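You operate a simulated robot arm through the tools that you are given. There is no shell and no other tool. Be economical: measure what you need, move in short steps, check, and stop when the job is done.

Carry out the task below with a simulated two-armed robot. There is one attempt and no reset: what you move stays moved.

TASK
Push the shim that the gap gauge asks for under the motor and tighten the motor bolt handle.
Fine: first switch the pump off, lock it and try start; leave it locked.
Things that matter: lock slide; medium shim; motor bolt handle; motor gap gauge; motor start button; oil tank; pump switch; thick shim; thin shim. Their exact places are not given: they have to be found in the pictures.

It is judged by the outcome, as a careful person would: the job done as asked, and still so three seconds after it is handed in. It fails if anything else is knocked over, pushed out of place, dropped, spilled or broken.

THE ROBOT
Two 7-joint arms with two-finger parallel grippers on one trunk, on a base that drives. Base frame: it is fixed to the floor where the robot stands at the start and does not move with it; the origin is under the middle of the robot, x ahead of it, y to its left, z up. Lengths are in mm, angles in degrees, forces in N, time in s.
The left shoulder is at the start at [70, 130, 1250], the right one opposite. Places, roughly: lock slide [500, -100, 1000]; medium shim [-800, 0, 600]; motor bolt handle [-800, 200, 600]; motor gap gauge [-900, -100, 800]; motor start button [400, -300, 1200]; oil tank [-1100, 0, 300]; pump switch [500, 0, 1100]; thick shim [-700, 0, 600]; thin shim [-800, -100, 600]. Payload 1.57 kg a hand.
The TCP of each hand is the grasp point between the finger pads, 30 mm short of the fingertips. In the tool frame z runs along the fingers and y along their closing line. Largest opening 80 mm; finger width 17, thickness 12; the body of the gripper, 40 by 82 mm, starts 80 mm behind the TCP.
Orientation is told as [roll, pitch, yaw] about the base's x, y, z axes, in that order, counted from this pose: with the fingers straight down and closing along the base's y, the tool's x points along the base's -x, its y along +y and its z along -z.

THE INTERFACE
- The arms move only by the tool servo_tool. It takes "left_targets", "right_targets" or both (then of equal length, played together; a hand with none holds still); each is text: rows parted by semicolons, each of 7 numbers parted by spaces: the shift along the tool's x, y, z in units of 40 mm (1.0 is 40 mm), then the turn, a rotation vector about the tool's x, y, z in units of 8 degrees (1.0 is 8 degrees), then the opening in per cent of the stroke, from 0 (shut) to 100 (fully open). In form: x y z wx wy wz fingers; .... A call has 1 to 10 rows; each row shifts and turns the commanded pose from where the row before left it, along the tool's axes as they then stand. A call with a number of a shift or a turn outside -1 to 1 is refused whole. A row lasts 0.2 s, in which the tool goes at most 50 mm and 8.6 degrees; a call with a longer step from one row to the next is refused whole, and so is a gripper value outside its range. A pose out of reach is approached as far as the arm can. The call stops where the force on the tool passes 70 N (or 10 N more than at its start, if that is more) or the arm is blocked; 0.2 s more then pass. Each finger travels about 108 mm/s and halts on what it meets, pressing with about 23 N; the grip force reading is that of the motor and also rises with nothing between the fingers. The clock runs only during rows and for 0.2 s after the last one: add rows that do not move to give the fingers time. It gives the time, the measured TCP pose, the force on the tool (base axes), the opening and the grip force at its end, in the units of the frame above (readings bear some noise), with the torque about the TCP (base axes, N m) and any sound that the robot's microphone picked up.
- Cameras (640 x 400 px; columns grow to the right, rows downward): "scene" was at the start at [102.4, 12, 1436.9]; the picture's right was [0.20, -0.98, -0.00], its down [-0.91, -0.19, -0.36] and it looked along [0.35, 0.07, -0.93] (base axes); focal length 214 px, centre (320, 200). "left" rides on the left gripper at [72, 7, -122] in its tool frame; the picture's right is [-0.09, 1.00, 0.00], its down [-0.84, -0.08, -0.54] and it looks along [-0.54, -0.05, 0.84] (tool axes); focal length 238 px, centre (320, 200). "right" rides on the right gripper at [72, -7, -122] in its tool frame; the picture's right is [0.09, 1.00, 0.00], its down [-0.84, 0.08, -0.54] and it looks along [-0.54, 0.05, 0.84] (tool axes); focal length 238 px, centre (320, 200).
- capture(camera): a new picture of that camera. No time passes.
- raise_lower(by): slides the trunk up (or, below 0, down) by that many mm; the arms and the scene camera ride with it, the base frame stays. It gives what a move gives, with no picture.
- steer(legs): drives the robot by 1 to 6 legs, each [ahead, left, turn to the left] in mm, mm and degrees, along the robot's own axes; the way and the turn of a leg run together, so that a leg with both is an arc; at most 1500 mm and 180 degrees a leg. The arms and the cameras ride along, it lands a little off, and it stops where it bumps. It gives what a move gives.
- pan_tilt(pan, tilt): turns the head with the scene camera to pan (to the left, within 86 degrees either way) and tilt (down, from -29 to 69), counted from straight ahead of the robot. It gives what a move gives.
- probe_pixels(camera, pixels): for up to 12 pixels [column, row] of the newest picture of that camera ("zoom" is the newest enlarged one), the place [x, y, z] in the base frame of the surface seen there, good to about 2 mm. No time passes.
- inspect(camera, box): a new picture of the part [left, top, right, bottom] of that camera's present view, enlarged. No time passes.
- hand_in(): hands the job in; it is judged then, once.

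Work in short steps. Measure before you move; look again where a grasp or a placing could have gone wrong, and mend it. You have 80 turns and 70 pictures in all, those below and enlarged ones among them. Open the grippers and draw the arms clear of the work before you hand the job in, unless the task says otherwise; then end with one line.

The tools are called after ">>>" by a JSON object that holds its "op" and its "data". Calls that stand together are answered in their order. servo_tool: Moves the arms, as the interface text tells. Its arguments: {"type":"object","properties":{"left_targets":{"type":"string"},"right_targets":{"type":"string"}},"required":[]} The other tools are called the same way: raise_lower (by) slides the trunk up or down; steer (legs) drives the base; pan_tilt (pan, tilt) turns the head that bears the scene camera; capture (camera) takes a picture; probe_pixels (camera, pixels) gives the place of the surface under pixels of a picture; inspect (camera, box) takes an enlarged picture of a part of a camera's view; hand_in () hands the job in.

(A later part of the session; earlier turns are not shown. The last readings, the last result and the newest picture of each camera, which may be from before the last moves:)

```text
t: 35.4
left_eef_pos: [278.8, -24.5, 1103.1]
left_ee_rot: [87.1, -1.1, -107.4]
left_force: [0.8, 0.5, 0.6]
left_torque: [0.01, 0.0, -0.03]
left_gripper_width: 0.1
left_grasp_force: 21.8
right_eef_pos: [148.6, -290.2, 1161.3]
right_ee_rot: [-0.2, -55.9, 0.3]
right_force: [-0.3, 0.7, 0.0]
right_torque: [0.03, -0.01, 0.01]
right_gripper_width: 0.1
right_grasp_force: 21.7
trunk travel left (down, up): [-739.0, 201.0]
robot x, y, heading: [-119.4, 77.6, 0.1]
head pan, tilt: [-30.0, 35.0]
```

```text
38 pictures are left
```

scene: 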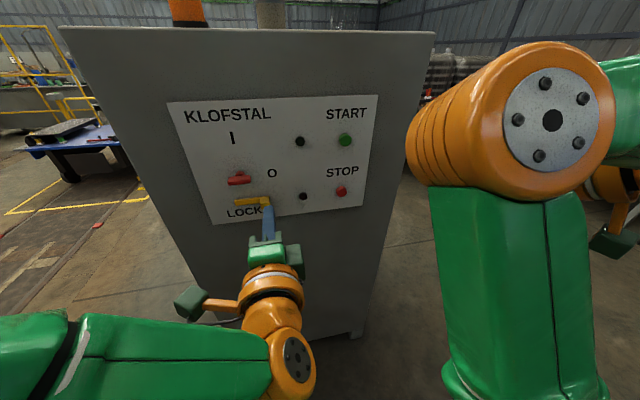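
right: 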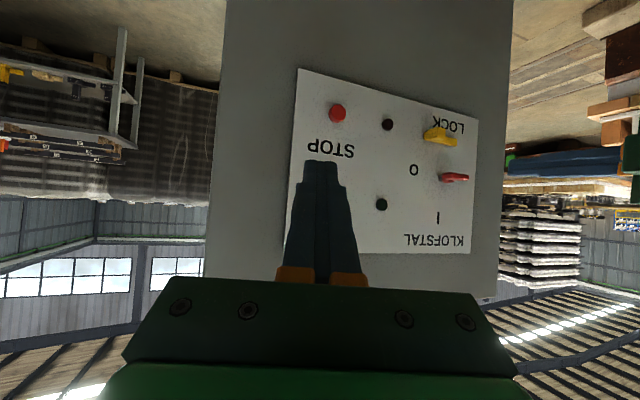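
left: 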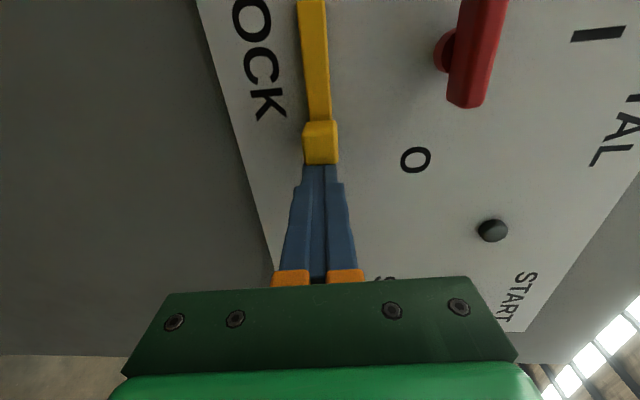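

Probe START precisely, then bring the right hand in front of it.

>>> {"op": "probe_pixels", "data": {"camera": "scene", "pixels": [[344, 140], [341, 192], [300, 141], [360, 160]]}}

>>> {"op": "servo_tool", "data": {"right_targets": "-0.6 0.22 0.74 0 0 0 0; -0.6 0.22 0.74 0 0 0 0; -0.6 0.22 0.74 0 0 0 0; -0.6 0.22 0.74 0 0 0 0; 0 0 0 0 0 0 0"}}

>>> {"op": "capture", "data": {"camera": "right"}}

>>> {"op": "capture", "data": {"camera": "scene"}}

```text
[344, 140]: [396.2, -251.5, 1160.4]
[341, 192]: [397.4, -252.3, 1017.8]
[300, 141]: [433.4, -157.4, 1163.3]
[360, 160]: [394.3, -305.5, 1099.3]
```

```text
t: 36.6
left_eef_pos: [279.6, -25.0, 1102.4]
left_ee_rot: [87.1, -1.1, -107.4]
left_force: [-0.4, -0.1, 0.5]
left_torque: [-0.04, 0.03, -0.02]
left_gripper_width: 0.0
left_grasp_force: 21.2
right_eef_pos: [301.3, -253.3, 1175.5]
right_ee_rot: [-0.2, -56.1, 0.3]
right_force: [0.3, -1.2, -0.2]
right_torque: [0.0, 0.02, -0.03]
right_gripper_width: 0.0
right_grasp_force: 21.1
trunk travel left (down, up): [-739.0, 201.0]
robot x, y, heading: [-118.3, 79.6, 0.1]
head pan, tilt: [-30.0, 35.0]
```

```text
37 pictures are left
```

right: 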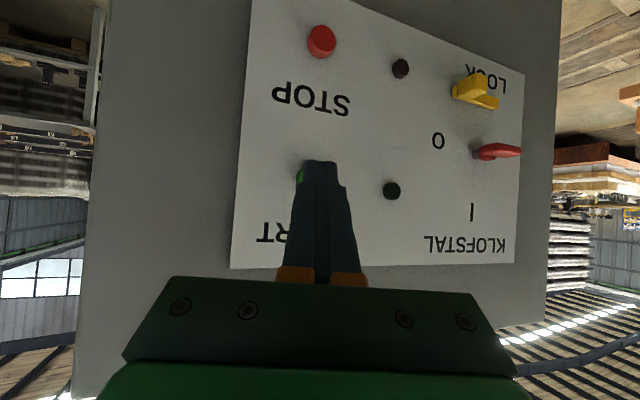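

```text
36 pictures are left
```

scene: 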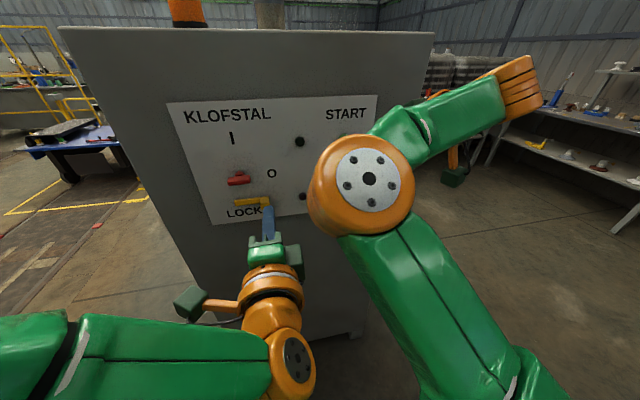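

Tip is at (326,-253,1159); button face at x=396. Advance along base x, then press in small steps.

>>> {"op": "servo_tool", "data": {"right_targets": "-0.6 0 0.83 0 0 0 0; -0.31 0 0.46 0 0 0 0; -0.07 0 0.1 0 0 0 0; -0.07 0 0.1 0 0 0 0; -0.07 0 0.1 0 0 0 0; 0 0 0 0 0 0 0"}}

```text
t: 38.0
left_eef_pos: [276.5, -23.9, 1101.9]
left_ee_rot: [87.2, -0.9, -107.3]
left_force: [-0.5, -0.2, 0.4]
left_torque: [0.03, -0.01, 0.03]
left_gripper_width: 0.2
left_grasp_force: 21.0
right_eef_pos: [374.2, -254.6, 1178.1]
right_ee_rot: [0.0, -56.1, 0.2]
right_force: [-7.5, -0.2, -2.8]
right_torque: [0.03, 0.21, -0.08]
right_gripper_width: 0.0
right_grasp_force: 21.9
trunk travel left (down, up): [-739.0, 201.0]
robot x, y, heading: [-119.7, 82.4, 0.2]
head pan, tilt: [-30.0, 35.0]
heard: click
```

A click was heard: the start attempt is made. Retract the right hand and check that nothing lit or moved.

>>> {"op": "servo_tool", "data": {"right_targets": "0.56 0 -0.83 0 0 0 0; 0.56 0 -0.83 0 0 0 0; 0.56 0 -0.83 0 0 0 0; 0.56 0 -0.83 0 0 0 0; 0.56 0 -0.83 0 0 0 0; 0 0 0 0 0 0 0"}}

>>> {"op": "capture", "data": {"camera": "scene"}}

```text
t: 39.4
left_eef_pos: [280.9, -24.8, 1102.9]
left_ee_rot: [87.0, -1.1, -107.4]
left_force: [0.6, 0.0, 0.9]
left_torque: [0.0, -0.01, 0.0]
left_gripper_width: 0.2
left_grasp_force: 21.2
right_eef_pos: [179.4, -255.0, 1174.1]
right_ee_rot: [-0.1, -56.0, 0.4]
right_force: [-0.2, 0.9, -0.2]
right_torque: [0.0, 0.0, 0.0]
right_gripper_width: 0.1
right_grasp_force: 21.0
trunk travel left (down, up): [-739.0, 201.0]
robot x, y, heading: [-119.9, 82.1, 0.1]
head pan, tilt: [-30.0, 35.0]
```

```text
35 pictures are left
```

scene: 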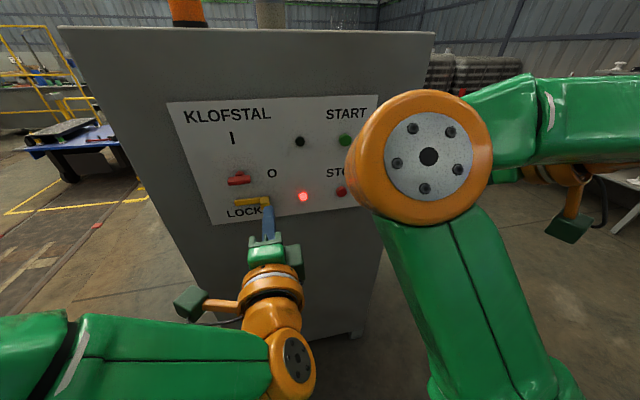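

Red lamp on, run lamp dark, no start: trial done. Now I bring both hands back to pointing down for the motor job.

>>> {"op": "servo_tool", "data": {"left_targets": "0 0 0 0 0 -1 0; 0 0 0 0 0 -1 0; 0 0 0 0 0 -1 0; 0 0 0 0 0 -1 0; 0 0 0 0 0 -1 0; 0 0 0 0 0 -1 0; 0 0 0 0 0 -1 0; 0 0 0 0 0 -1 0; 0 0 0 0 0 -1 0; 0 0 0 0 0 -1 0", "right_targets": "0 0 0 0 1 0 0; 0 0 0 0 1 0 0; 0 0 0 0 1 0 0; 0 0 0 0 1 0 0; 0 0 0 0 1 0 0; 0 0 0 0 1 0 0; 0 0 0 0 1 0 0; 0 0 0 0 0 0 0; 0 0 0 0 0 0 0; 0 0 0 0 0 0 0"}}

>>> {"op": "servo_tool", "data": {"left_targets": "0 0 0 0 0 -1 0; -0.5 0 0 0 1 0 0; -0.5 0 0 0 1 0 0; -0.5 0 0 0 1 0 0; 0 0 0 0 1 0 0; 0 0 0 0 1 0 0; 0 0 0 0 1 0 0; 0 0 0 0 1 0 0; 0 0 0 0 1 0 0; 0 0 0 0 0 0 0"}}

```text
t: 41.6
left_eef_pos: [281.0, -22.9, 1102.6]
left_ee_rot: [71.6, -80.8, -89.2]
left_force: [1.3, -0.2, 0.9]
left_torque: [0.01, -0.03, 0.0]
left_gripper_width: 0.0
left_grasp_force: 21.2
right_eef_pos: [177.5, -257.3, 1176.1]
right_ee_rot: [-0.2, 0.0, 0.3]
right_force: [-0.2, 0.2, -0.2]
right_torque: [0.0, -0.02, 0.02]
right_gripper_width: 0.0
right_grasp_force: 21.4
trunk travel left (down, up): [-739.0, 201.0]
robot x, y, heading: [-118.8, 79.8, 0.1]
head pan, tilt: [-30.0, 35.0]
```

```text
t: 43.8
left_eef_pos: [275.1, 2.9, 1152.8]
left_ee_rot: [-0.8, -23.3, -15.6]
left_force: [0.5, -0.9, -0.5]
left_torque: [-0.01, 0.0, 0.0]
left_gripper_width: 0.2
left_grasp_force: 21.2
left hand out of reach, approached as far as the arm can: row 8, 9
right_eef_pos: [178.3, -255.8, 1176.3]
right_ee_rot: [-0.1, 0.0, 0.3]
right_force: [-0.5, -0.4, -0.5]
right_torque: [0.04, -0.03, 0.03]
right_gripper_width: 0.2
right_grasp_force: 21.8
trunk travel left (down, up): [-739.0, 201.0]
robot x, y, heading: [-118.0, 80.6, 0.1]
head pan, tilt: [-30.0, 35.0]
```

Before turning around, look left and right for obstacles.

>>> {"op": "pan_tilt", "data": {"pan": 86, "tilt": 40}}

>>> {"op": "capture", "data": {"camera": "scene"}}

>>> {"op": "probe_pixels", "data": {"camera": "scene", "pixels": [[320, 150], [320, 250], [150, 200], [500, 150], [100, 300], [600, 200]]}}

>>> {"op": "pan_tilt", "data": {"pan": -86, "tilt": 30}}

>>> {"op": "capture", "data": {"camera": "scene"}}

>>> {"op": "probe_pixels", "data": {"camera": "scene", "pixels": [[500, 150], [560, 200], [600, 150], [400, 100], [600, 280], [200, 150]]}}

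```text
t: 45.7
left_eef_pos: [275.7, 3.9, 1154.8]
left_ee_rot: [-0.8, -23.4, -15.6]
left_force: [0.6, 0.5, 0.6]
left_torque: [0.02, 0.04, 0.03]
left_gripper_width: 0.0
left_grasp_force: 21.0
right_eef_pos: [178.6, -256.8, 1175.4]
right_ee_rot: [-0.2, -0.1, 0.4]
right_force: [0.1, 0.2, 0.1]
right_torque: [0.03, 0.0, 0.01]
right_gripper_width: 0.1
right_grasp_force: 21.6
trunk travel left (down, up): [-739.0, 201.0]
robot x, y, heading: [-119.8, 79.8, 0.4]
head pan, tilt: [85.9, 40.0]
```

```text
34 pictures are left
```

scene: 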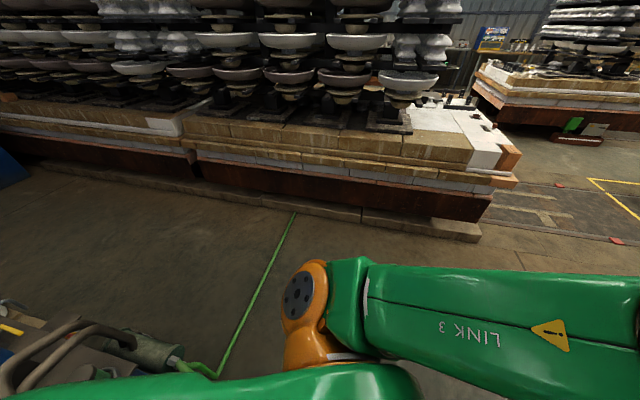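

```text
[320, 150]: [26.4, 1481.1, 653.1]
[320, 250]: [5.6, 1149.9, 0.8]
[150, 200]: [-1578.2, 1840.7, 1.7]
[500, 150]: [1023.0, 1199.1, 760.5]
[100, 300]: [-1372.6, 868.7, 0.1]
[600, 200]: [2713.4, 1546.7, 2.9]
```

```text
t: 48.3
left_eef_pos: [276.4, 4.7, 1155.3]
left_ee_rot: [-0.8, -23.4, -15.6]
left_force: [0.5, -0.6, 0.4]
left_torque: [-0.01, -0.01, 0.03]
left_gripper_width: 0.3
left_grasp_force: 21.5
right_eef_pos: [179.3, -255.0, 1176.4]
right_ee_rot: [-0.1, 0.0, 0.3]
right_force: [0.0, 0.3, -0.3]
right_torque: [0.03, -0.05, -0.02]
right_gripper_width: 0.0
right_grasp_force: 21.2
trunk travel left (down, up): [-739.0, 201.0]
robot x, y, heading: [-121.5, 81.3, 0.3]
head pan, tilt: [-85.9, 30.0]
```

```text
33 pictures are left
```

scene: 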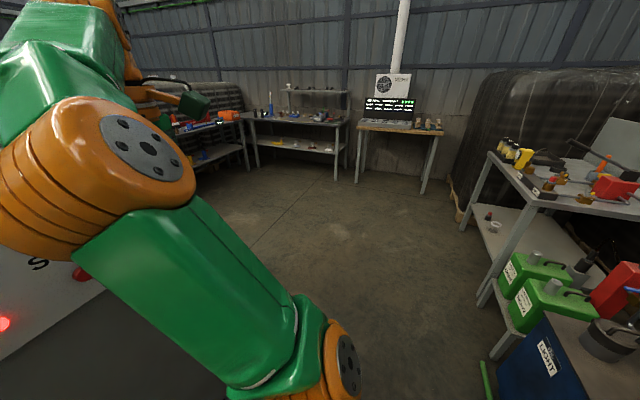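

```text
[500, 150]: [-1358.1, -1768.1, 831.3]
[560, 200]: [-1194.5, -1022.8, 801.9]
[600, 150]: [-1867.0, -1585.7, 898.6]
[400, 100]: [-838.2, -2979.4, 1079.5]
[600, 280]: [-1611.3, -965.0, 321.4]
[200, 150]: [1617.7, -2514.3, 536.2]
```

Free floor on both sides. Turn 180° in place and view the motor site.

>>> {"op": "steer", "data": {"legs": [[0, 0, 180]]}}

>>> {"op": "pan_tilt", "data": {"pan": 0, "tilt": 45}}

>>> {"op": "capture", "data": {"camera": "scene"}}

```text
t: 56.1
left_eef_pos: [-517.5, 144.1, 1154.9]
left_ee_rot: [-0.9, -23.3, 166.3]
left_force: [0.5, -0.4, -0.2]
left_torque: [0.0, 0.0, 0.04]
left_gripper_width: 0.0
left_grasp_force: 21.1
right_eef_pos: [-427.7, 406.4, 1174.4]
right_ee_rot: [-0.1, 0.0, -177.8]
right_force: [0.5, 0.4, -1.1]
right_torque: [0.02, 0.01, 0.02]
right_gripper_width: 0.0
right_grasp_force: 21.4
trunk travel left (down, up): [-739.0, 201.0]
robot x, y, heading: [-120.5, 79.3, -178.1]
head pan, tilt: [-85.9, 30.0]
```

```text
t: 57.7
left_eef_pos: [-519.5, 140.5, 1155.8]
left_ee_rot: [-1.4, -23.5, 166.9]
left_force: [-0.5, 0.7, -1.2]
left_torque: [0.01, -0.01, -0.03]
left_gripper_width: 0.0
left_grasp_force: 21.1
right_eef_pos: [-427.5, 407.2, 1176.5]
right_ee_rot: [-0.1, 0.0, -177.8]
right_force: [-0.4, 0.9, -0.2]
right_torque: [-0.01, 0.02, 0.05]
right_gripper_width: 0.0
right_grasp_force: 21.2
trunk travel left (down, up): [-739.0, 201.0]
robot x, y, heading: [-120.5, 76.9, -177.9]
head pan, tilt: [0.0, 45.0]
```

```text
32 pictures are left
```

scene: 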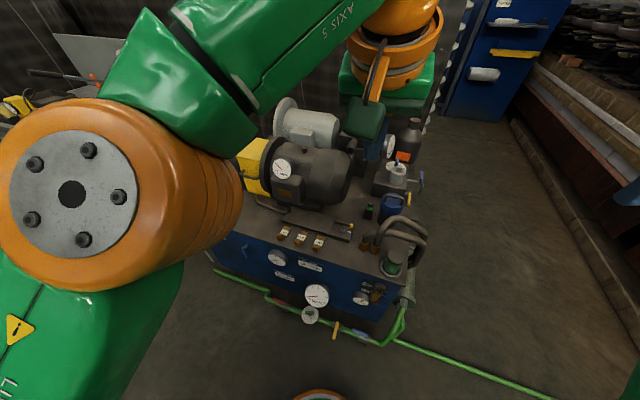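

The tank with motor is ahead; three shims lie at about (285..320,240). Enlarge and measure.

>>> {"op": "inspect", "data": {"camera": "scene", "box": [200, 80, 440, 260]}}

>>> {"op": "probe_pixels", "data": {"camera": "zoom", "pixels": [[228, 408], [272, 425], [318, 432], [400, 400], [215, 235], [320, 250], [200, 420], [420, 440], [240, 290], [340, 335], [500, 480], [430, 360]]}}

```text
2.22 times, centred on (320, 170) of scene
```

zoom: 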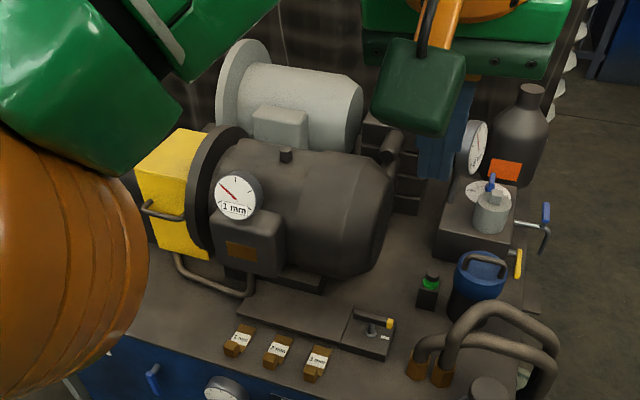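

```text
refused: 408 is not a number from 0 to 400
```

>>> {"op": "inspect", "data": {"camera": "scene", "box": [272, 140, 304, 166]}}

>>> {"op": "inspect", "data": {"camera": "scene", "box": [272, 190, 360, 245]}}

>>> {"op": "probe_pixels", "data": {"camera": "zoom", "pixels": [[90, 275], [200, 310], [310, 345], [110, 305], [215, 345], [330, 385], [480, 200], [600, 240], [500, 330], [300, 150], [560, 180], [100, 150]]}}

```text
15.38 times, centred on (288, 153) of scene
```

zoom: 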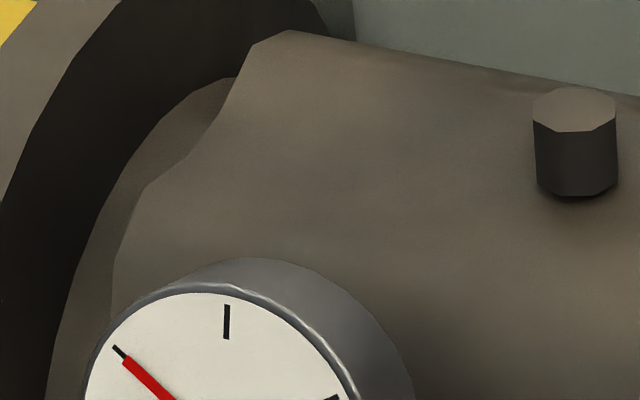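

```text
7.27 times, centred on (316, 218) of scene
```

zoom: 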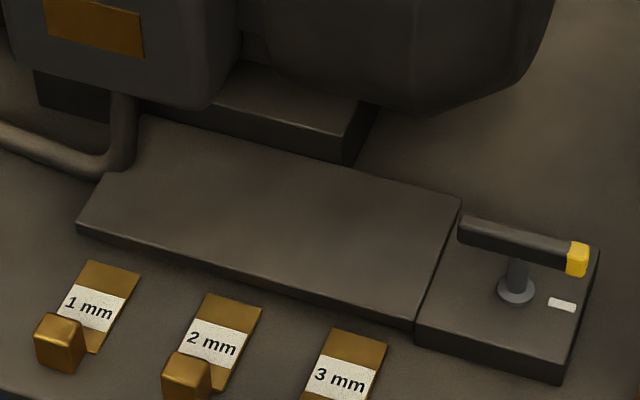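

```text
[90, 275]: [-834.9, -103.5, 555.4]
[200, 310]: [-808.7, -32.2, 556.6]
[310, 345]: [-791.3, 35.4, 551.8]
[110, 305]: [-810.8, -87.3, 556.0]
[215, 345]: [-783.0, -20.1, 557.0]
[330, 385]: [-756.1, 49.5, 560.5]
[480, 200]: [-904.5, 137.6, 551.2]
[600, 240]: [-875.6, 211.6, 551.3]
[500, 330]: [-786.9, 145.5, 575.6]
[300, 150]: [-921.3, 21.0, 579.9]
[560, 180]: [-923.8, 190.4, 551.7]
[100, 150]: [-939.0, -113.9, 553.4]
```

>>> {"op": "inspect", "data": {"camera": "scene", "box": [270, 155, 302, 182]}}

>>> {"op": "inspect", "data": {"camera": "scene", "box": [230, 160, 390, 270]}}

>>> {"op": "probe_pixels", "data": {"camera": "zoom", "pixels": [[195, 320], [265, 345], [345, 368], [260, 180], [485, 225], [495, 265], [430, 225], [260, 240], [330, 275], [400, 310], [190, 195], [150, 250]]}}

```text
14.81 times, centred on (286, 168) of scene
```

zoom: 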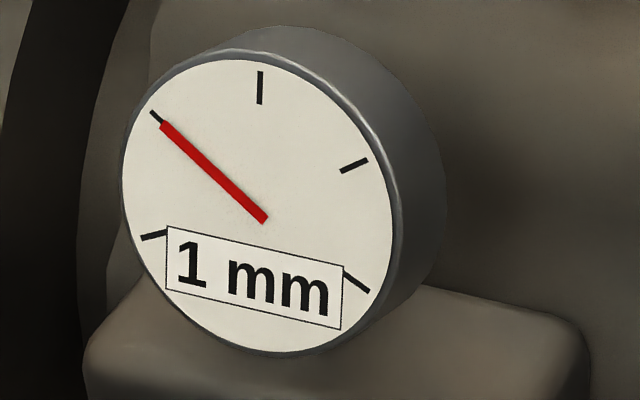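

```text
3.64 times, centred on (310, 215) of scene
```

zoom: 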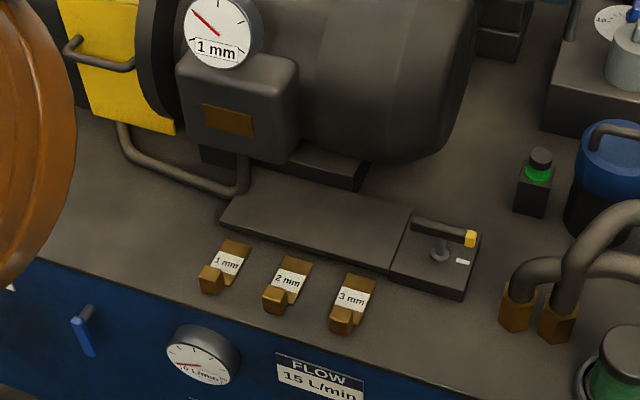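

```text
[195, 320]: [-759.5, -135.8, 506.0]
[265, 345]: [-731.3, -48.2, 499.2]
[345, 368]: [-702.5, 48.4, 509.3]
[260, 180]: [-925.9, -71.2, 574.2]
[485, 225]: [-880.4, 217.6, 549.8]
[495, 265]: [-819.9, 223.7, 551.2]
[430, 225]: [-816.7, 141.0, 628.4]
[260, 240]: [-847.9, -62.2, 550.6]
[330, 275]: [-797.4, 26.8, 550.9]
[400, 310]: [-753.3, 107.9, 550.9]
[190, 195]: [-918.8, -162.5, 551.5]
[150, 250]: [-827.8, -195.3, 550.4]
```

Gauge asks 1 mm, needle on the second tick — the shim labelled "1 mm" (leftmost). I drive closer and left so the shim is in comfortable reach, then look again.

>>> {"op": "steer", "data": {"legs": [[170, 150, -2]]}}

>>> {"op": "servo_tool", "data": {"left_targets": "0 0.8 -0.5 0 0 1 0; 0 -0.8 -0.5 0 0 0.9 0; 0 -0.8 -0.5 0 0 0 0; 0 -0.8 0 0 0 0 0; 0 0 0 0 0 0 0"}}

>>> {"op": "pan_tilt", "data": {"pan": -5, "tilt": 60}}

>>> {"op": "capture", "data": {"camera": "scene"}}

>>> {"op": "capture", "data": {"camera": "left"}}

```text
t: 59.5
left_eef_pos: [-683.6, 4.5, 1158.0]
left_ee_rot: [-1.3, -23.6, 164.9]
left_force: [-0.4, 0.1, 0.6]
left_torque: [-0.04, 0.02, 0.0]
left_gripper_width: 0.0
left_grasp_force: 20.9
right_eef_pos: [-581.7, 267.7, 1176.4]
right_ee_rot: [0.0, -0.1, 179.9]
right_force: [-0.6, 0.3, 0.8]
right_torque: [0.0, 0.01, -0.03]
right_gripper_width: 0.1
right_grasp_force: 21.4
trunk travel left (down, up): [-739.0, 201.0]
robot x, y, heading: [-286.4, -72.7, 179.6]
head pan, tilt: [0.0, 45.0]
```

```text
t: 60.6
left_eef_pos: [-637.9, 7.3, 1203.6]
left_ee_rot: [2.3, -24.6, 151.4]
left_force: [-0.3, 0.0, 0.2]
left_torque: [-0.04, -0.03, -0.01]
left_gripper_width: 0.0
left_grasp_force: 20.8
left hand out of reach, approached as far as the arm can: row 2, 3, 4
right_eef_pos: [-582.9, 265.7, 1175.9]
right_ee_rot: [-0.1, 0.1, 180.0]
right_force: [0.6, 0.4, -0.4]
right_torque: [-0.03, 0.0, 0.02]
right_gripper_width: 0.0
right_grasp_force: 21.0
trunk travel left (down, up): [-739.0, 201.0]
robot x, y, heading: [-289.7, -72.2, 179.9]
head pan, tilt: [0.0, 45.0]
```

```text
t: 61.4
left_eef_pos: [-636.4, 6.0, 1202.7]
left_ee_rot: [2.3, -24.8, 151.3]
left_force: [1.1, 0.2, -0.2]
left_torque: [-0.01, -0.02, 0.01]
left_gripper_width: 0.2
left_grasp_force: 21.3
right_eef_pos: [-583.3, 266.5, 1176.0]
right_ee_rot: [-0.1, 0.0, 180.0]
right_force: [0.6, 0.8, -0.3]
right_torque: [0.0, 0.03, 0.01]
right_gripper_width: 0.1
right_grasp_force: 21.4
trunk travel left (down, up): [-739.0, 201.0]
robot x, y, heading: [-285.1, -72.2, 179.9]
head pan, tilt: [-5.0, 60.0]
```

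```text
26 pictures are left
```

scene: 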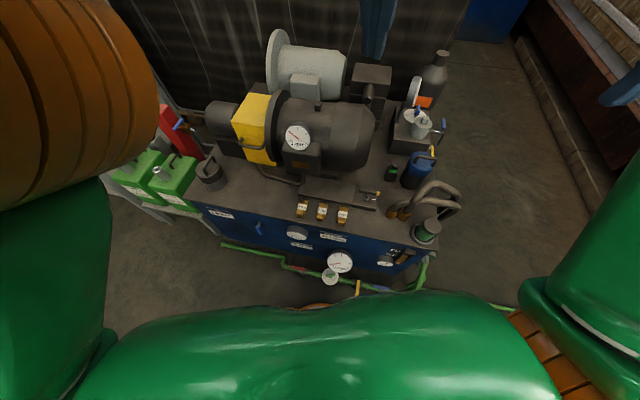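

```text
25 pictures are left
```

left: 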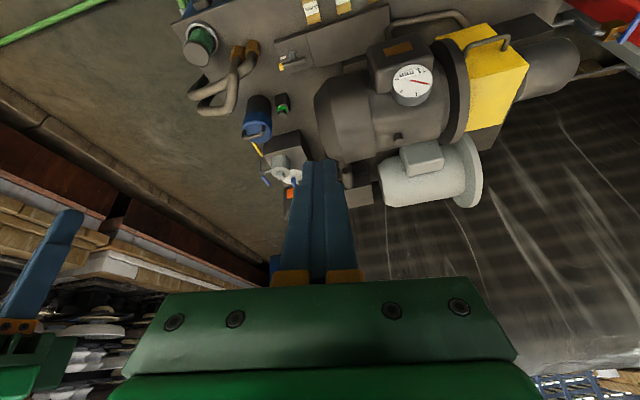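

Good overhead view. Enlarge shims, slab and bolt handle.

>>> {"op": "inspect", "data": {"camera": "scene", "box": [285, 170, 389, 235]}}

>>> {"op": "probe_pixels", "data": {"camera": "zoom", "pixels": [[115, 190], [115, 225], [95, 250], [80, 270], [105, 235], [150, 100], [300, 120], [400, 180], [300, 190], [250, 180], [210, 245], [210, 265]]}}

>>> {"op": "probe_pixels", "data": {"camera": "zoom", "pixels": [[470, 160], [530, 150], [500, 145], [500, 190], [540, 195], [580, 165], [460, 205], [560, 215], [340, 265], [100, 150], [200, 60], [600, 220]]}}

```text
6.15 times, centred on (337, 202) of scene
```

zoom: 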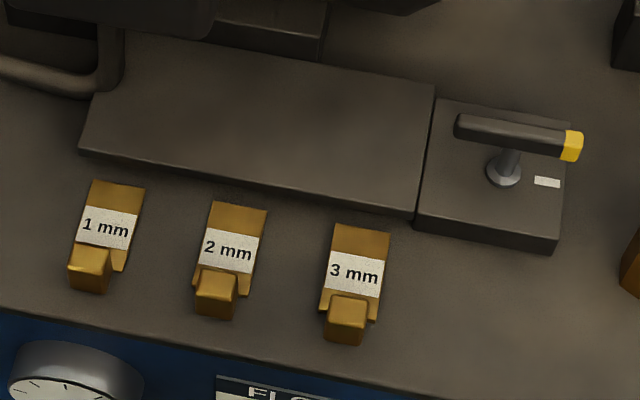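

```text
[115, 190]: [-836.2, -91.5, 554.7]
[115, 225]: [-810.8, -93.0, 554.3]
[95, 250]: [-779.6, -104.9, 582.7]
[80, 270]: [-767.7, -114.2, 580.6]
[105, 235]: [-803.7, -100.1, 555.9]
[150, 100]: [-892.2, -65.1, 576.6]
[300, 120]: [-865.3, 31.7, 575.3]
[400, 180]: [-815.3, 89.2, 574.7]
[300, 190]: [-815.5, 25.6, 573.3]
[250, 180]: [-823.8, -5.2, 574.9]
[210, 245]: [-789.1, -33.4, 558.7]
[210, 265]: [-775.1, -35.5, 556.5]
```

```text
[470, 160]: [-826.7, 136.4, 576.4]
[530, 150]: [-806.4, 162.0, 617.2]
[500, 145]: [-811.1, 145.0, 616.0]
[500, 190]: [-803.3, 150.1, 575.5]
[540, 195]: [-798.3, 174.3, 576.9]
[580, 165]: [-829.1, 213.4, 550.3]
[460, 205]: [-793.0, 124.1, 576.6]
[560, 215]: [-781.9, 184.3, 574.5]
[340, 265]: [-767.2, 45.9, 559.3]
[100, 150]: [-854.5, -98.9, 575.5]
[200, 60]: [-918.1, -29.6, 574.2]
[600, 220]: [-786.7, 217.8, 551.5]
```

Tank axes are rotated ~16°: shim axis f≈(-0.962,0.274). I align the robot with it (left 154 mm, turn -16°) and lower the trunk 425 mm.

>>> {"op": "steer", "data": {"legs": [[0, 154, 0], [0, 0, -16]]}}

>>> {"op": "raise_lower", "data": {"by": -425}}

>>> {"op": "pan_tilt", "data": {"pan": -5, "tilt": 38}}

>>> {"op": "capture", "data": {"camera": "scene"}}

```text
t: 63.7
left_eef_pos: [-603.2, -54.8, 1203.0]
left_ee_rot: [2.2, -24.6, 135.7]
left_force: [-0.2, -0.8, 0.6]
left_torque: [-0.01, 0.03, 0.03]
left_gripper_width: 0.0
left_grasp_force: 21.4
right_eef_pos: [-481.0, 179.3, 1177.0]
right_ee_rot: [-0.1, 0.0, 164.2]
right_force: [-0.6, 0.3, -0.5]
right_torque: [0.02, -0.02, 0.0]
right_gripper_width: 0.2
right_grasp_force: 20.8
trunk travel left (down, up): [-739.0, 201.0]
robot x, y, heading: [-289.0, -225.8, 164.3]
head pan, tilt: [-5.0, 60.0]
```

```text
refused: -425 is not a number from -400 to 400
```

```text
t: 64.6
left_eef_pos: [-605.3, -57.5, 1205.8]
left_ee_rot: [1.9, -24.9, 136.4]
left_force: [0.7, -0.7, 0.5]
left_torque: [0.01, 0.02, 0.0]
left_gripper_width: 0.2
left_grasp_force: 21.5
right_eef_pos: [-482.2, 181.2, 1176.6]
right_ee_rot: [-0.2, 0.0, 164.4]
right_force: [-0.2, -0.5, 0.6]
right_torque: [0.03, -0.01, 0.01]
right_gripper_width: 0.0
right_grasp_force: 21.5
trunk travel left (down, up): [-739.0, 201.0]
robot x, y, heading: [-286.3, -225.6, 164.2]
head pan, tilt: [-5.0, 38.0]
```

```text
23 pictures are left
```

scene: 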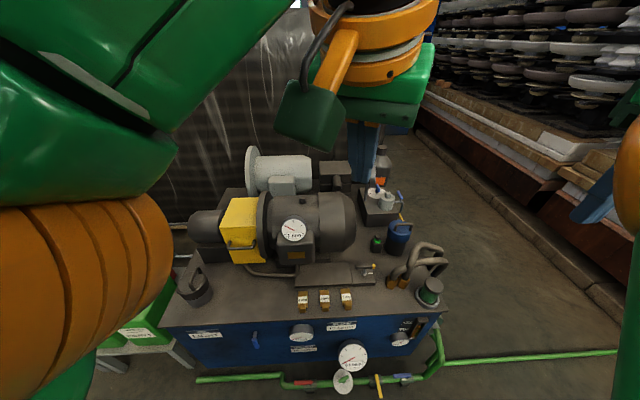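

Aligned. Lower 400 mm, and correct the left hand's yaw and pitch.

>>> {"op": "raise_lower", "data": {"by": -400}}

>>> {"op": "servo_tool", "data": {"left_targets": "0 0 0 -0.42 0 -0.9 50; 0 0 0 -0.42 0 -0.9 50; 0 0 0 -0.42 0 -0.9 50; 0 0 0 -0.2 0 -0.45 50; 0 0 0 0 -1 0 50; 0 0 0 0 -1 0 50; 0 0 0 0 -1 0 50; 0 0 0 0 -1 0 50; 0 0 0 0 0 0 50"}}

```text
t: 68.4
left_eef_pos: [-606.2, -56.2, 805.4]
left_ee_rot: [1.7, -24.9, 136.4]
left_force: [-0.9, -0.1, -0.8]
left_torque: [-0.01, -0.01, -0.03]
left_gripper_width: 0.0
left_grasp_force: 21.6
right_eef_pos: [-480.8, 181.1, 775.9]
right_ee_rot: [-0.1, 0.0, 164.2]
right_force: [-0.3, -0.3, 0.1]
right_torque: [0.05, 0.01, -0.01]
right_gripper_width: 0.0
right_grasp_force: 21.3
trunk travel left (down, up): [-339.0, 601.0]
robot x, y, heading: [-291.0, -221.1, 164.3]
head pan, tilt: [-5.0, 38.0]
```

```text
t: 70.4
left_eef_pos: [-604.1, -74.4, 795.0]
left_ee_rot: [3.8, -57.8, 161.3]
left_force: [0.7, -0.7, 0.6]
left_torque: [0.0, -0.01, 0.01]
left_gripper_width: 40.1
left_grasp_force: 0.1
left hand out of reach, approached as far as the arm can: row 2, 3, 4
right_eef_pos: [-481.9, 180.8, 775.5]
right_ee_rot: [-0.1, -0.1, 164.3]
right_force: [-0.4, -0.3, 0.6]
right_torque: [0.0, 0.03, 0.05]
right_gripper_width: 0.2
right_grasp_force: 21.6
trunk travel left (down, up): [-339.0, 601.0]
robot x, y, heading: [-286.5, -227.1, 164.1]
head pan, tilt: [-5.0, 38.0]
```

>>> {"op": "raise_lower", "data": {"by": -100}}

>>> {"op": "servo_tool", "data": {"left_targets": "0 0.65 0 0 0 0 50; 0 0.65 0 0 0 0 50; 0 0.65 0 0 0 0 50; 0 0 0 0 0 0 50"}}

>>> {"op": "capture", "data": {"camera": "left"}}

>>> {"op": "capture", "data": {"camera": "scene"}}

```text
t: 71.8
left_eef_pos: [-604.0, -73.8, 695.7]
left_ee_rot: [3.8, -57.7, 161.3]
left_force: [-1.0, 0.1, -0.5]
left_torque: [0.0, -0.01, 0.02]
left_gripper_width: 40.0
left_grasp_force: 0.1
right_eef_pos: [-482.1, 180.0, 675.0]
right_ee_rot: [-0.2, 0.0, 164.3]
right_force: [0.0, 0.7, 0.1]
right_torque: [-0.01, 0.03, -0.02]
right_gripper_width: 0.0
right_grasp_force: 21.3
trunk travel left (down, up): [-239.0, 701.0]
robot x, y, heading: [-286.3, -223.2, 164.2]
head pan, tilt: [-5.0, 38.0]
```

```text
t: 72.8
left_eef_pos: [-624.5, -149.0, 698.4]
left_ee_rot: [3.7, -57.6, 161.2]
left_force: [-0.1, -0.1, 0.2]
left_torque: [0.02, 0.03, -0.03]
left_gripper_width: 39.7
left_grasp_force: 0.0
right_eef_pos: [-480.6, 180.4, 676.3]
right_ee_rot: [-0.1, 0.0, 164.3]
right_force: [-0.1, 0.6, -1.0]
right_torque: [-0.02, -0.04, 0.02]
right_gripper_width: 0.2
right_grasp_force: 20.8
trunk travel left (down, up): [-239.0, 701.0]
robot x, y, heading: [-286.5, -223.6, 163.8]
head pan, tilt: [-5.0, 38.0]
```

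```text
22 pictures are left
```

left: 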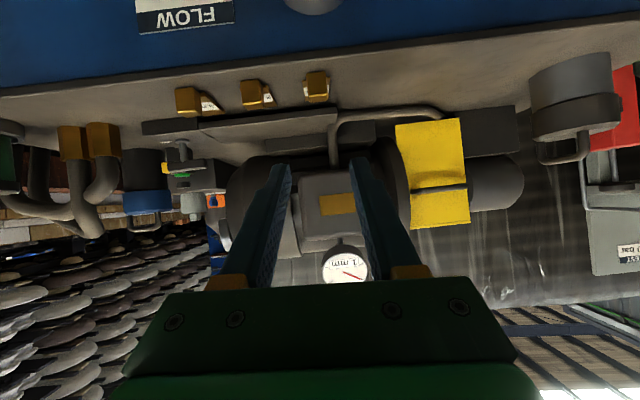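

```text
21 pictures are left
```

scene: 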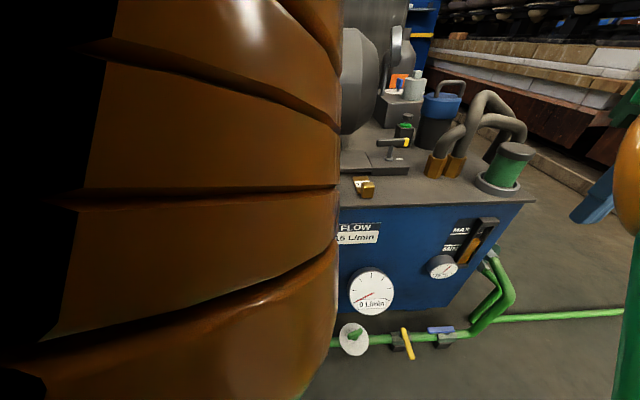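

Flow reads 0 L/min. The left camera sees slab and shims from low; enlarge to find the gap.

>>> {"op": "inspect", "data": {"camera": "left", "box": [130, 60, 370, 180]}}

>>> {"op": "probe_pixels", "data": {"camera": "zoom", "pixels": [[495, 70], [490, 95], [520, 60], [505, 40], [515, 90], [530, 100], [530, 140], [530, 150], [520, 160], [480, 110], [100, 270], [140, 235]]}}

```text
2.67 times, centred on (250, 120) of left
```

zoom: 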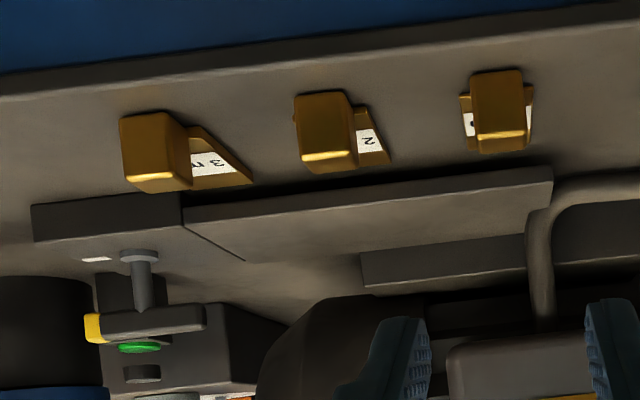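

```text
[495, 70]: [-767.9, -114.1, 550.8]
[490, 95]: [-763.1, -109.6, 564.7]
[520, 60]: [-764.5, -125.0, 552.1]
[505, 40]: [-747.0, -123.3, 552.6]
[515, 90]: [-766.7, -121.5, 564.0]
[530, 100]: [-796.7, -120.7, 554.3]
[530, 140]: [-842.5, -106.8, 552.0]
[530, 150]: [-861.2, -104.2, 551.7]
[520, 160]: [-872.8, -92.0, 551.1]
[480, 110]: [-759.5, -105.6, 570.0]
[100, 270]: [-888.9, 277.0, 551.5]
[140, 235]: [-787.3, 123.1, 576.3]
```

There is a dark gap under the slab's front edge; pushing the shim along f ~60 mm brings its knob to the slab. Move to a pre-grasp in line with the 1 mm shim's knob.

>>> {"op": "servo_tool", "data": {"left_targets": "0.16 0 0.84 0 0 0 50; 0.16 0 0.84 0 0 0 50; 0.16 0 0.84 0 0 0 50; 0.16 0 0.84 0 0 0 50; 0 0 0 0 0 0 50"}}

>>> {"op": "capture", "data": {"camera": "left"}}

>>> {"op": "probe_pixels", "data": {"camera": "left", "pixels": [[320, 80], [320, 100], [320, 120], [310, 100], [330, 100]]}}

```text
t: 74.0
left_eef_pos: [-721.8, -125.5, 606.0]
left_ee_rot: [3.8, -57.6, 161.4]
left_force: [-0.3, -0.6, -0.4]
left_torque: [0.0, 0.0, -0.01]
left_gripper_width: 40.1
left_grasp_force: 0.1
right_eef_pos: [-480.8, 181.4, 675.8]
right_ee_rot: [-0.1, 0.0, 164.3]
right_force: [-0.2, 0.0, -0.9]
right_torque: [-0.04, -0.01, -0.01]
right_gripper_width: 0.1
right_grasp_force: 22.0
trunk travel left (down, up): [-239.0, 701.0]
robot x, y, heading: [-287.9, -225.0, 164.6]
head pan, tilt: [-5.0, 38.0]
```

```text
19 pictures are left
```

left: 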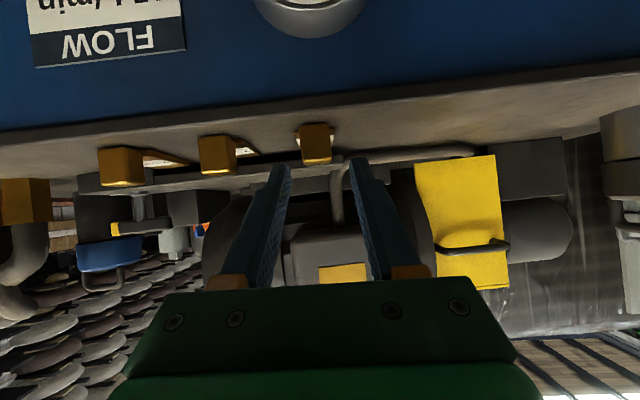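

```text
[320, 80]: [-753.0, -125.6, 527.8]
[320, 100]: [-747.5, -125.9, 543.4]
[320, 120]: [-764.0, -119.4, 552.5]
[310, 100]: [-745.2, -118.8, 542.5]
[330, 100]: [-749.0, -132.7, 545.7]
```

Aligned. Advance 40 mm and close on the knob.

>>> {"op": "servo_tool", "data": {"left_targets": "0 0 0.5 0 0 0 50; 0 0 0.5 0 0 0 50; 0 0 0 0 0 0 20; 0 0 0 0 0 0 0; 0 0 0 0 0 0 0"}}

>>> {"op": "capture", "data": {"camera": "left"}}

```text
t: 75.2
left_eef_pos: [-754.5, -115.5, 581.8]
left_ee_rot: [3.7, -57.6, 161.3]
left_force: [1.8, 7.3, -1.5]
left_torque: [0.74, -0.12, -0.67]
left_gripper_width: 24.2
left_grasp_force: 36.2
right_eef_pos: [-481.9, 181.4, 675.6]
right_ee_rot: [0.0, 0.0, 164.3]
right_force: [-0.2, -1.0, -0.3]
right_torque: [-0.04, -0.01, 0.0]
right_gripper_width: 0.1
right_grasp_force: 21.5
trunk travel left (down, up): [-239.0, 701.0]
robot x, y, heading: [-289.3, -225.2, 163.9]
head pan, tilt: [-5.0, 38.0]
```

```text
18 pictures are left
```

left: 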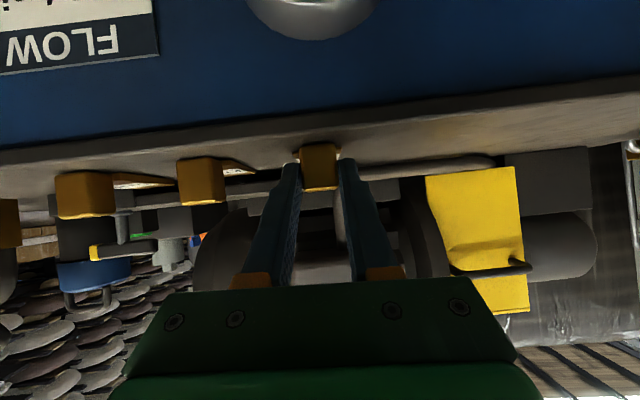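

Gripped at 24 mm. Push 40 mm along f, level.

>>> {"op": "servo_tool", "data": {"left_targets": "-0.134 0 0.211 0 0 0 0; -0.134 0 0.211 0 0 0 0; -0.134 0 0.211 0 0 0 0; -0.134 0 0.211 0 0 0 0; 0 0 0 0 0 0 0"}}

>>> {"op": "capture", "data": {"camera": "left"}}

```text
t: 76.3
left_eef_pos: [-790.2, -104.4, 586.8]
left_ee_rot: [4.1, -57.9, 161.0]
left_force: [28.8, 4.4, -1.3]
left_torque: [0.33, -0.49, -0.6]
left_gripper_width: 23.7
left_grasp_force: 36.5
right_eef_pos: [-477.2, 180.2, 677.4]
right_ee_rot: [0.0, -0.2, 164.2]
right_force: [0.2, -0.2, -0.4]
right_torque: [0.02, 0.0, 0.0]
right_gripper_width: 0.0
right_grasp_force: 21.2
trunk travel left (down, up): [-239.0, 701.0]
robot x, y, heading: [-291.3, -221.8, 164.3]
head pan, tilt: [-5.0, 38.0]
```

```text
17 pictures are left
```

left: 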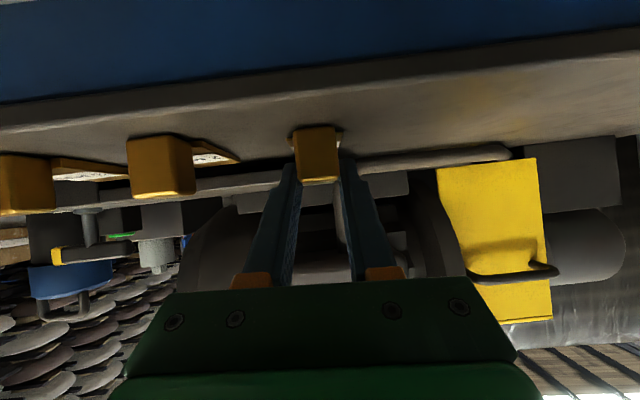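

29 N of resistance and z rose ~4 mm. Enlarge the contact zone.

>>> {"op": "inspect", "data": {"camera": "left", "box": [255, 100, 385, 200]}}

>>> {"op": "probe_pixels", "data": {"camera": "zoom", "pixels": [[300, 130], [300, 300], [200, 180], [415, 180], [180, 185], [450, 200], [300, 200], [120, 330], [430, 210], [300, 370], [170, 300], [230, 110]]}}

```text
4.00 times, centred on (320, 150) of left
```

zoom: 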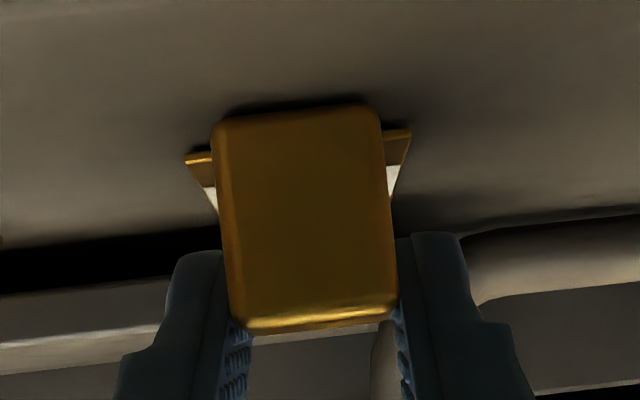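

```text
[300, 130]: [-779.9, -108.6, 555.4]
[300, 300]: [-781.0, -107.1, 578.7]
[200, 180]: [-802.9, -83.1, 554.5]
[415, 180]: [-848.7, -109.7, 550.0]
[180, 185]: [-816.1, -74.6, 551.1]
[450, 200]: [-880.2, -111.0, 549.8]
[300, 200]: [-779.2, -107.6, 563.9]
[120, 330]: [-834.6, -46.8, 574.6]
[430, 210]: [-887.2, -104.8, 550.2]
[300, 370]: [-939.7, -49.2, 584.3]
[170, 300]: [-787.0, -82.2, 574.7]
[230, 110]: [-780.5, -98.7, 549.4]
```

The knob face is at s≈721: the shim moved only 16 mm and the grip slid along it. I'll release, back off behind the knob, close the fingers and push low from behind.

>>> {"op": "servo_tool", "data": {"left_targets": "0 0 0 0 0 0 25; 0 0 0 0 0 0 50; 0.4 0 -0.7 0 0 0 50; 0.4 0 -0.7 0 0 0 50; 0 0 0 0 0 0 20; 0 0 0 0 0 0 0; 0 0 0 0 0 0 0"}}

>>> {"op": "inspect", "data": {"camera": "left", "box": [210, 70, 420, 200]}}

>>> {"op": "probe_pixels", "data": {"camera": "zoom", "pixels": [[330, 120], [330, 160], [330, 200], [300, 160], [360, 160], [330, 240]]}}

```text
t: 78.0
left_eef_pos: [-730.4, -123.7, 586.5]
left_ee_rot: [3.8, -57.5, 161.3]
left_force: [-0.8, -0.3, -0.1]
left_torque: [0.0, 0.0, 0.01]
left_gripper_width: 0.2
left_grasp_force: 21.6
right_eef_pos: [-482.5, 179.6, 676.1]
right_ee_rot: [-0.1, 0.0, 164.3]
right_force: [-0.2, -0.4, -0.4]
right_torque: [-0.03, 0.04, 0.01]
right_gripper_width: 0.0
right_grasp_force: 21.3
trunk travel left (down, up): [-239.0, 701.0]
robot x, y, heading: [-284.4, -224.7, 164.4]
head pan, tilt: [-5.0, 38.0]
```

```text
3.05 times, centred on (315, 135) of left
```

zoom: 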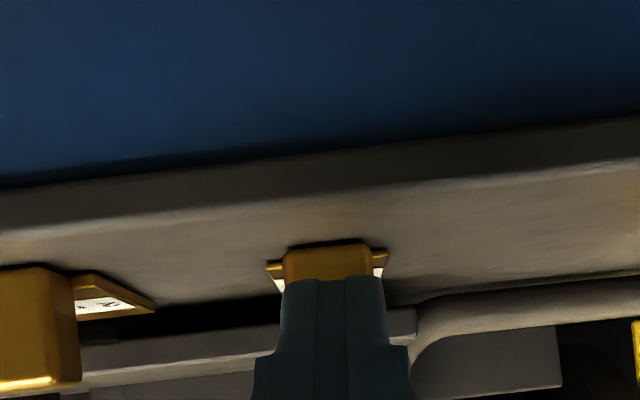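

```text
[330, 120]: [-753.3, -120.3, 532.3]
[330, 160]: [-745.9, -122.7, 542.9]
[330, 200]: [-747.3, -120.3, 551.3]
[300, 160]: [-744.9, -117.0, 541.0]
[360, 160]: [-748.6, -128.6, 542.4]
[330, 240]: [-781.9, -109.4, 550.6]
```

Lower 8 mm and push from behind with closed fingers.

>>> {"op": "servo_tool", "data": {"left_targets": "0.17 0 0.107 0 0 0 0; -0.2 0 0.316 0 0 0 0; -0.134 0 0.211 0 0 0 0; -0.134 0 0.211 0 0 0 0; 0 0 0 0 0 0 0"}}

```text
t: 79.0
left_eef_pos: [-751.5, -118.4, 580.0]
left_ee_rot: [3.9, -57.1, 161.0]
left_force: [35.7, -15.5, 8.2]
left_torque: [0.1, -0.16, 0.16]
left_gripper_width: 0.0
left_grasp_force: 21.4
right_eef_pos: [-474.2, 177.3, 679.3]
right_ee_rot: [-0.2, -0.6, 164.4]
right_force: [0.5, -0.5, -0.1]
right_torque: [-0.03, -0.02, 0.01]
right_gripper_width: 0.2
right_grasp_force: 21.3
trunk travel left (down, up): [-239.0, 701.0]
robot x, y, heading: [-287.6, -225.0, 164.4]
head pan, tilt: [-5.0, 38.0]
stopped in row 5 (left hand): the force on the tool passed its limit at 77 N (the readings are from after the stop); the commanded pose is now the measured one
```

Blocked firmly at 77 N. Back off a little and inspect the gap beside the shim for what blocks it.

>>> {"op": "servo_tool", "data": {"left_targets": "0.25 0 -0.4 0 0 0 0; 0.2 0.9 -0.3 0 0 0 0; 0.4 0.9 0 0 0 0 0; 0.5 0.6 0 0 0 0 0; 0 0 0 0 0 0 0"}}

>>> {"op": "inspect", "data": {"camera": "left", "box": [100, 70, 340, 220]}}

```text
t: 80.2
left_eef_pos: [-733.9, -225.0, 549.0]
left_ee_rot: [4.0, -56.5, 160.9]
left_force: [-0.4, -0.2, -0.4]
left_torque: [-0.02, 0.0, 0.04]
left_gripper_width: 0.3
left_grasp_force: 21.0
right_eef_pos: [-481.3, 179.8, 676.3]
right_ee_rot: [-0.1, 0.0, 164.4]
right_force: [-0.3, 0.3, 0.3]
right_torque: [0.0, -0.03, 0.0]
right_gripper_width: 0.0
right_grasp_force: 21.2
trunk travel left (down, up): [-239.0, 701.0]
robot x, y, heading: [-285.6, -225.5, 164.4]
head pan, tilt: [-5.0, 38.0]
```

```text
2.67 times, centred on (220, 145) of left
```

zoom: 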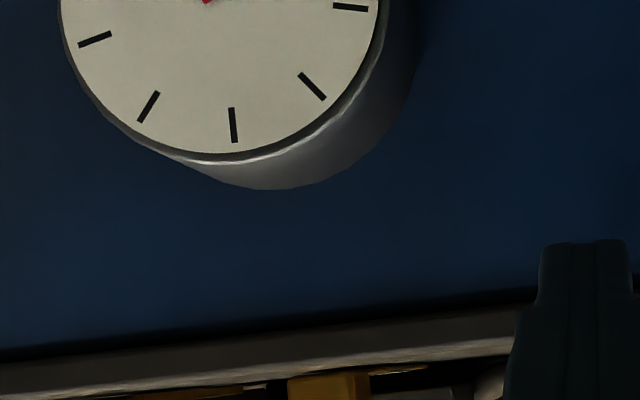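

I dipped too low; raise 30 mm for a better view of the gap.

>>> {"op": "servo_tool", "data": {"left_targets": "-0.63 0 -0.4 0 0 0 0; 0 0 0 0 0 0 0"}}

>>> {"op": "inspect", "data": {"camera": "left", "box": [120, 110, 330, 240]}}

>>> {"op": "probe_pixels", "data": {"camera": "left", "pixels": [[222, 180], [190, 180]]}}

```text
t: 80.8
left_eef_pos: [-733.6, -223.3, 578.3]
left_ee_rot: [3.9, -56.5, 161.0]
left_force: [0.4, 0.5, -0.4]
left_torque: [0.0, 0.01, -0.03]
left_gripper_width: 0.0
left_grasp_force: 21.1
right_eef_pos: [-480.7, 179.3, 675.7]
right_ee_rot: [-0.1, 0.0, 164.5]
right_force: [0.6, -0.1, -0.1]
right_torque: [0.01, 0.01, -0.02]
right_gripper_width: 0.0
right_grasp_force: 21.6
trunk travel left (down, up): [-239.0, 701.0]
robot x, y, heading: [-289.8, -221.9, 164.2]
head pan, tilt: [-5.0, 38.0]
```

```text
3.05 times, centred on (225, 175) of left
```

zoom: 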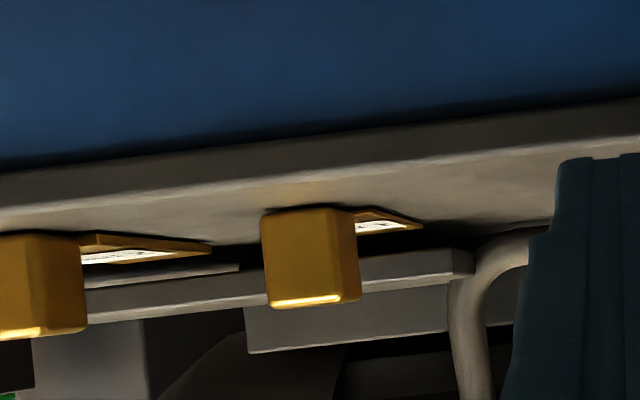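

```text
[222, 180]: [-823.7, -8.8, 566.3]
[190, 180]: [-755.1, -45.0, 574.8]
```

>>> {"op": "probe_pixels", "data": {"camera": "zoom", "pixels": [[200, 275], [230, 280], [220, 255], [245, 258], [200, 300], [420, 222], [415, 229], [430, 240], [400, 245], [400, 262], [440, 262], [120, 280]]}}

```text
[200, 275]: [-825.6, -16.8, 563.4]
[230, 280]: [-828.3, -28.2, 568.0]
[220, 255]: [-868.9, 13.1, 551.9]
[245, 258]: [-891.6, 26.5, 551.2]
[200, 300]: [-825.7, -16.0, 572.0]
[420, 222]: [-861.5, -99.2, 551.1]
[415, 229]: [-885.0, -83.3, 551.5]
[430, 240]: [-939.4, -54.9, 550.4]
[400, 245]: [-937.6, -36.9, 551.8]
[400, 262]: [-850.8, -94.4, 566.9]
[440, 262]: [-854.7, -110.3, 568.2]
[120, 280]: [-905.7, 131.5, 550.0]
```

>>> {"op": "probe_pixels", "data": {"camera": "zoom", "pixels": [[300, 230], [300, 270], [340, 260], [350, 230], [375, 215], [395, 222], [408, 227], [380, 213], [300, 298], [365, 226], [280, 250], [30, 280]]}}

```text
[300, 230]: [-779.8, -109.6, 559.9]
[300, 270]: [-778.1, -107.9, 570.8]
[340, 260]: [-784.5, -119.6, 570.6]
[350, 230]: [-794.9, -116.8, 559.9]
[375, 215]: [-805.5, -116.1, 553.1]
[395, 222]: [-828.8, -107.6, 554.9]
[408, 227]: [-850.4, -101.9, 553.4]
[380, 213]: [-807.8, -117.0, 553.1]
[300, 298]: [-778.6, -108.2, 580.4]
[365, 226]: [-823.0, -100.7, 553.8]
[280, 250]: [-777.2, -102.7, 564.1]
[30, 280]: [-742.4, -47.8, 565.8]
```

The knob moved ~16 mm and then met a hard stop. I lift the hand for an overhead look at gauge, slab and shim.

>>> {"op": "servo_tool", "data": {"left_targets": "-0.8 0 -0.6 0 0 0 0; -0.8 0 -0.6 0 0 0 0; -0.8 0 -0.6 0 0 0 0; -0.6 -0.6 -0.2 0 0.5 0 0; -0.6 -0.6 0 0 1 0 0; 0 -0.6 0 0 1 0 0; 0 0 0 0 1 0 0; 0 0 0 0 1 0 0; 0 0 0 0 0 0 0"}}

>>> {"op": "capture", "data": {"camera": "left"}}

```text
t: 82.8
left_eef_pos: [-670.5, -165.0, 730.6]
left_ee_rot: [2.7, -23.5, 162.5]
left_force: [0.6, 0.8, 0.3]
left_torque: [0.03, 0.02, 0.03]
left_gripper_width: 0.0
left_grasp_force: 21.5
left hand out of reach, approached as far as the arm can: row 6, 7, 8
right_eef_pos: [-479.6, 179.8, 675.0]
right_ee_rot: [-0.2, 0.0, 164.4]
right_force: [-0.5, -0.1, 0.2]
right_torque: [-0.01, 0.02, -0.02]
right_gripper_width: 0.0
right_grasp_force: 21.7
trunk travel left (down, up): [-239.0, 701.0]
robot x, y, heading: [-288.9, -221.3, 164.2]
head pan, tilt: [-5.0, 38.0]
```

```text
12 pictures are left
```

left: 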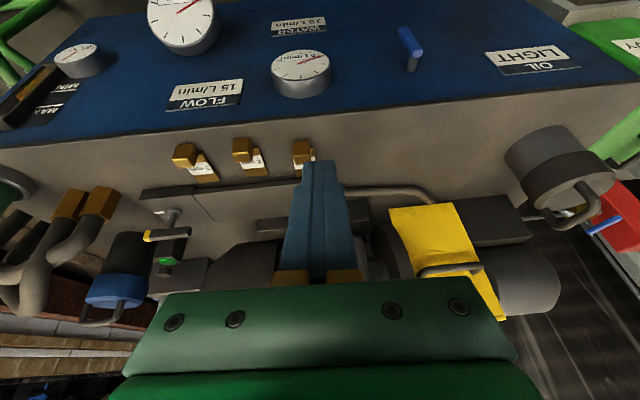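

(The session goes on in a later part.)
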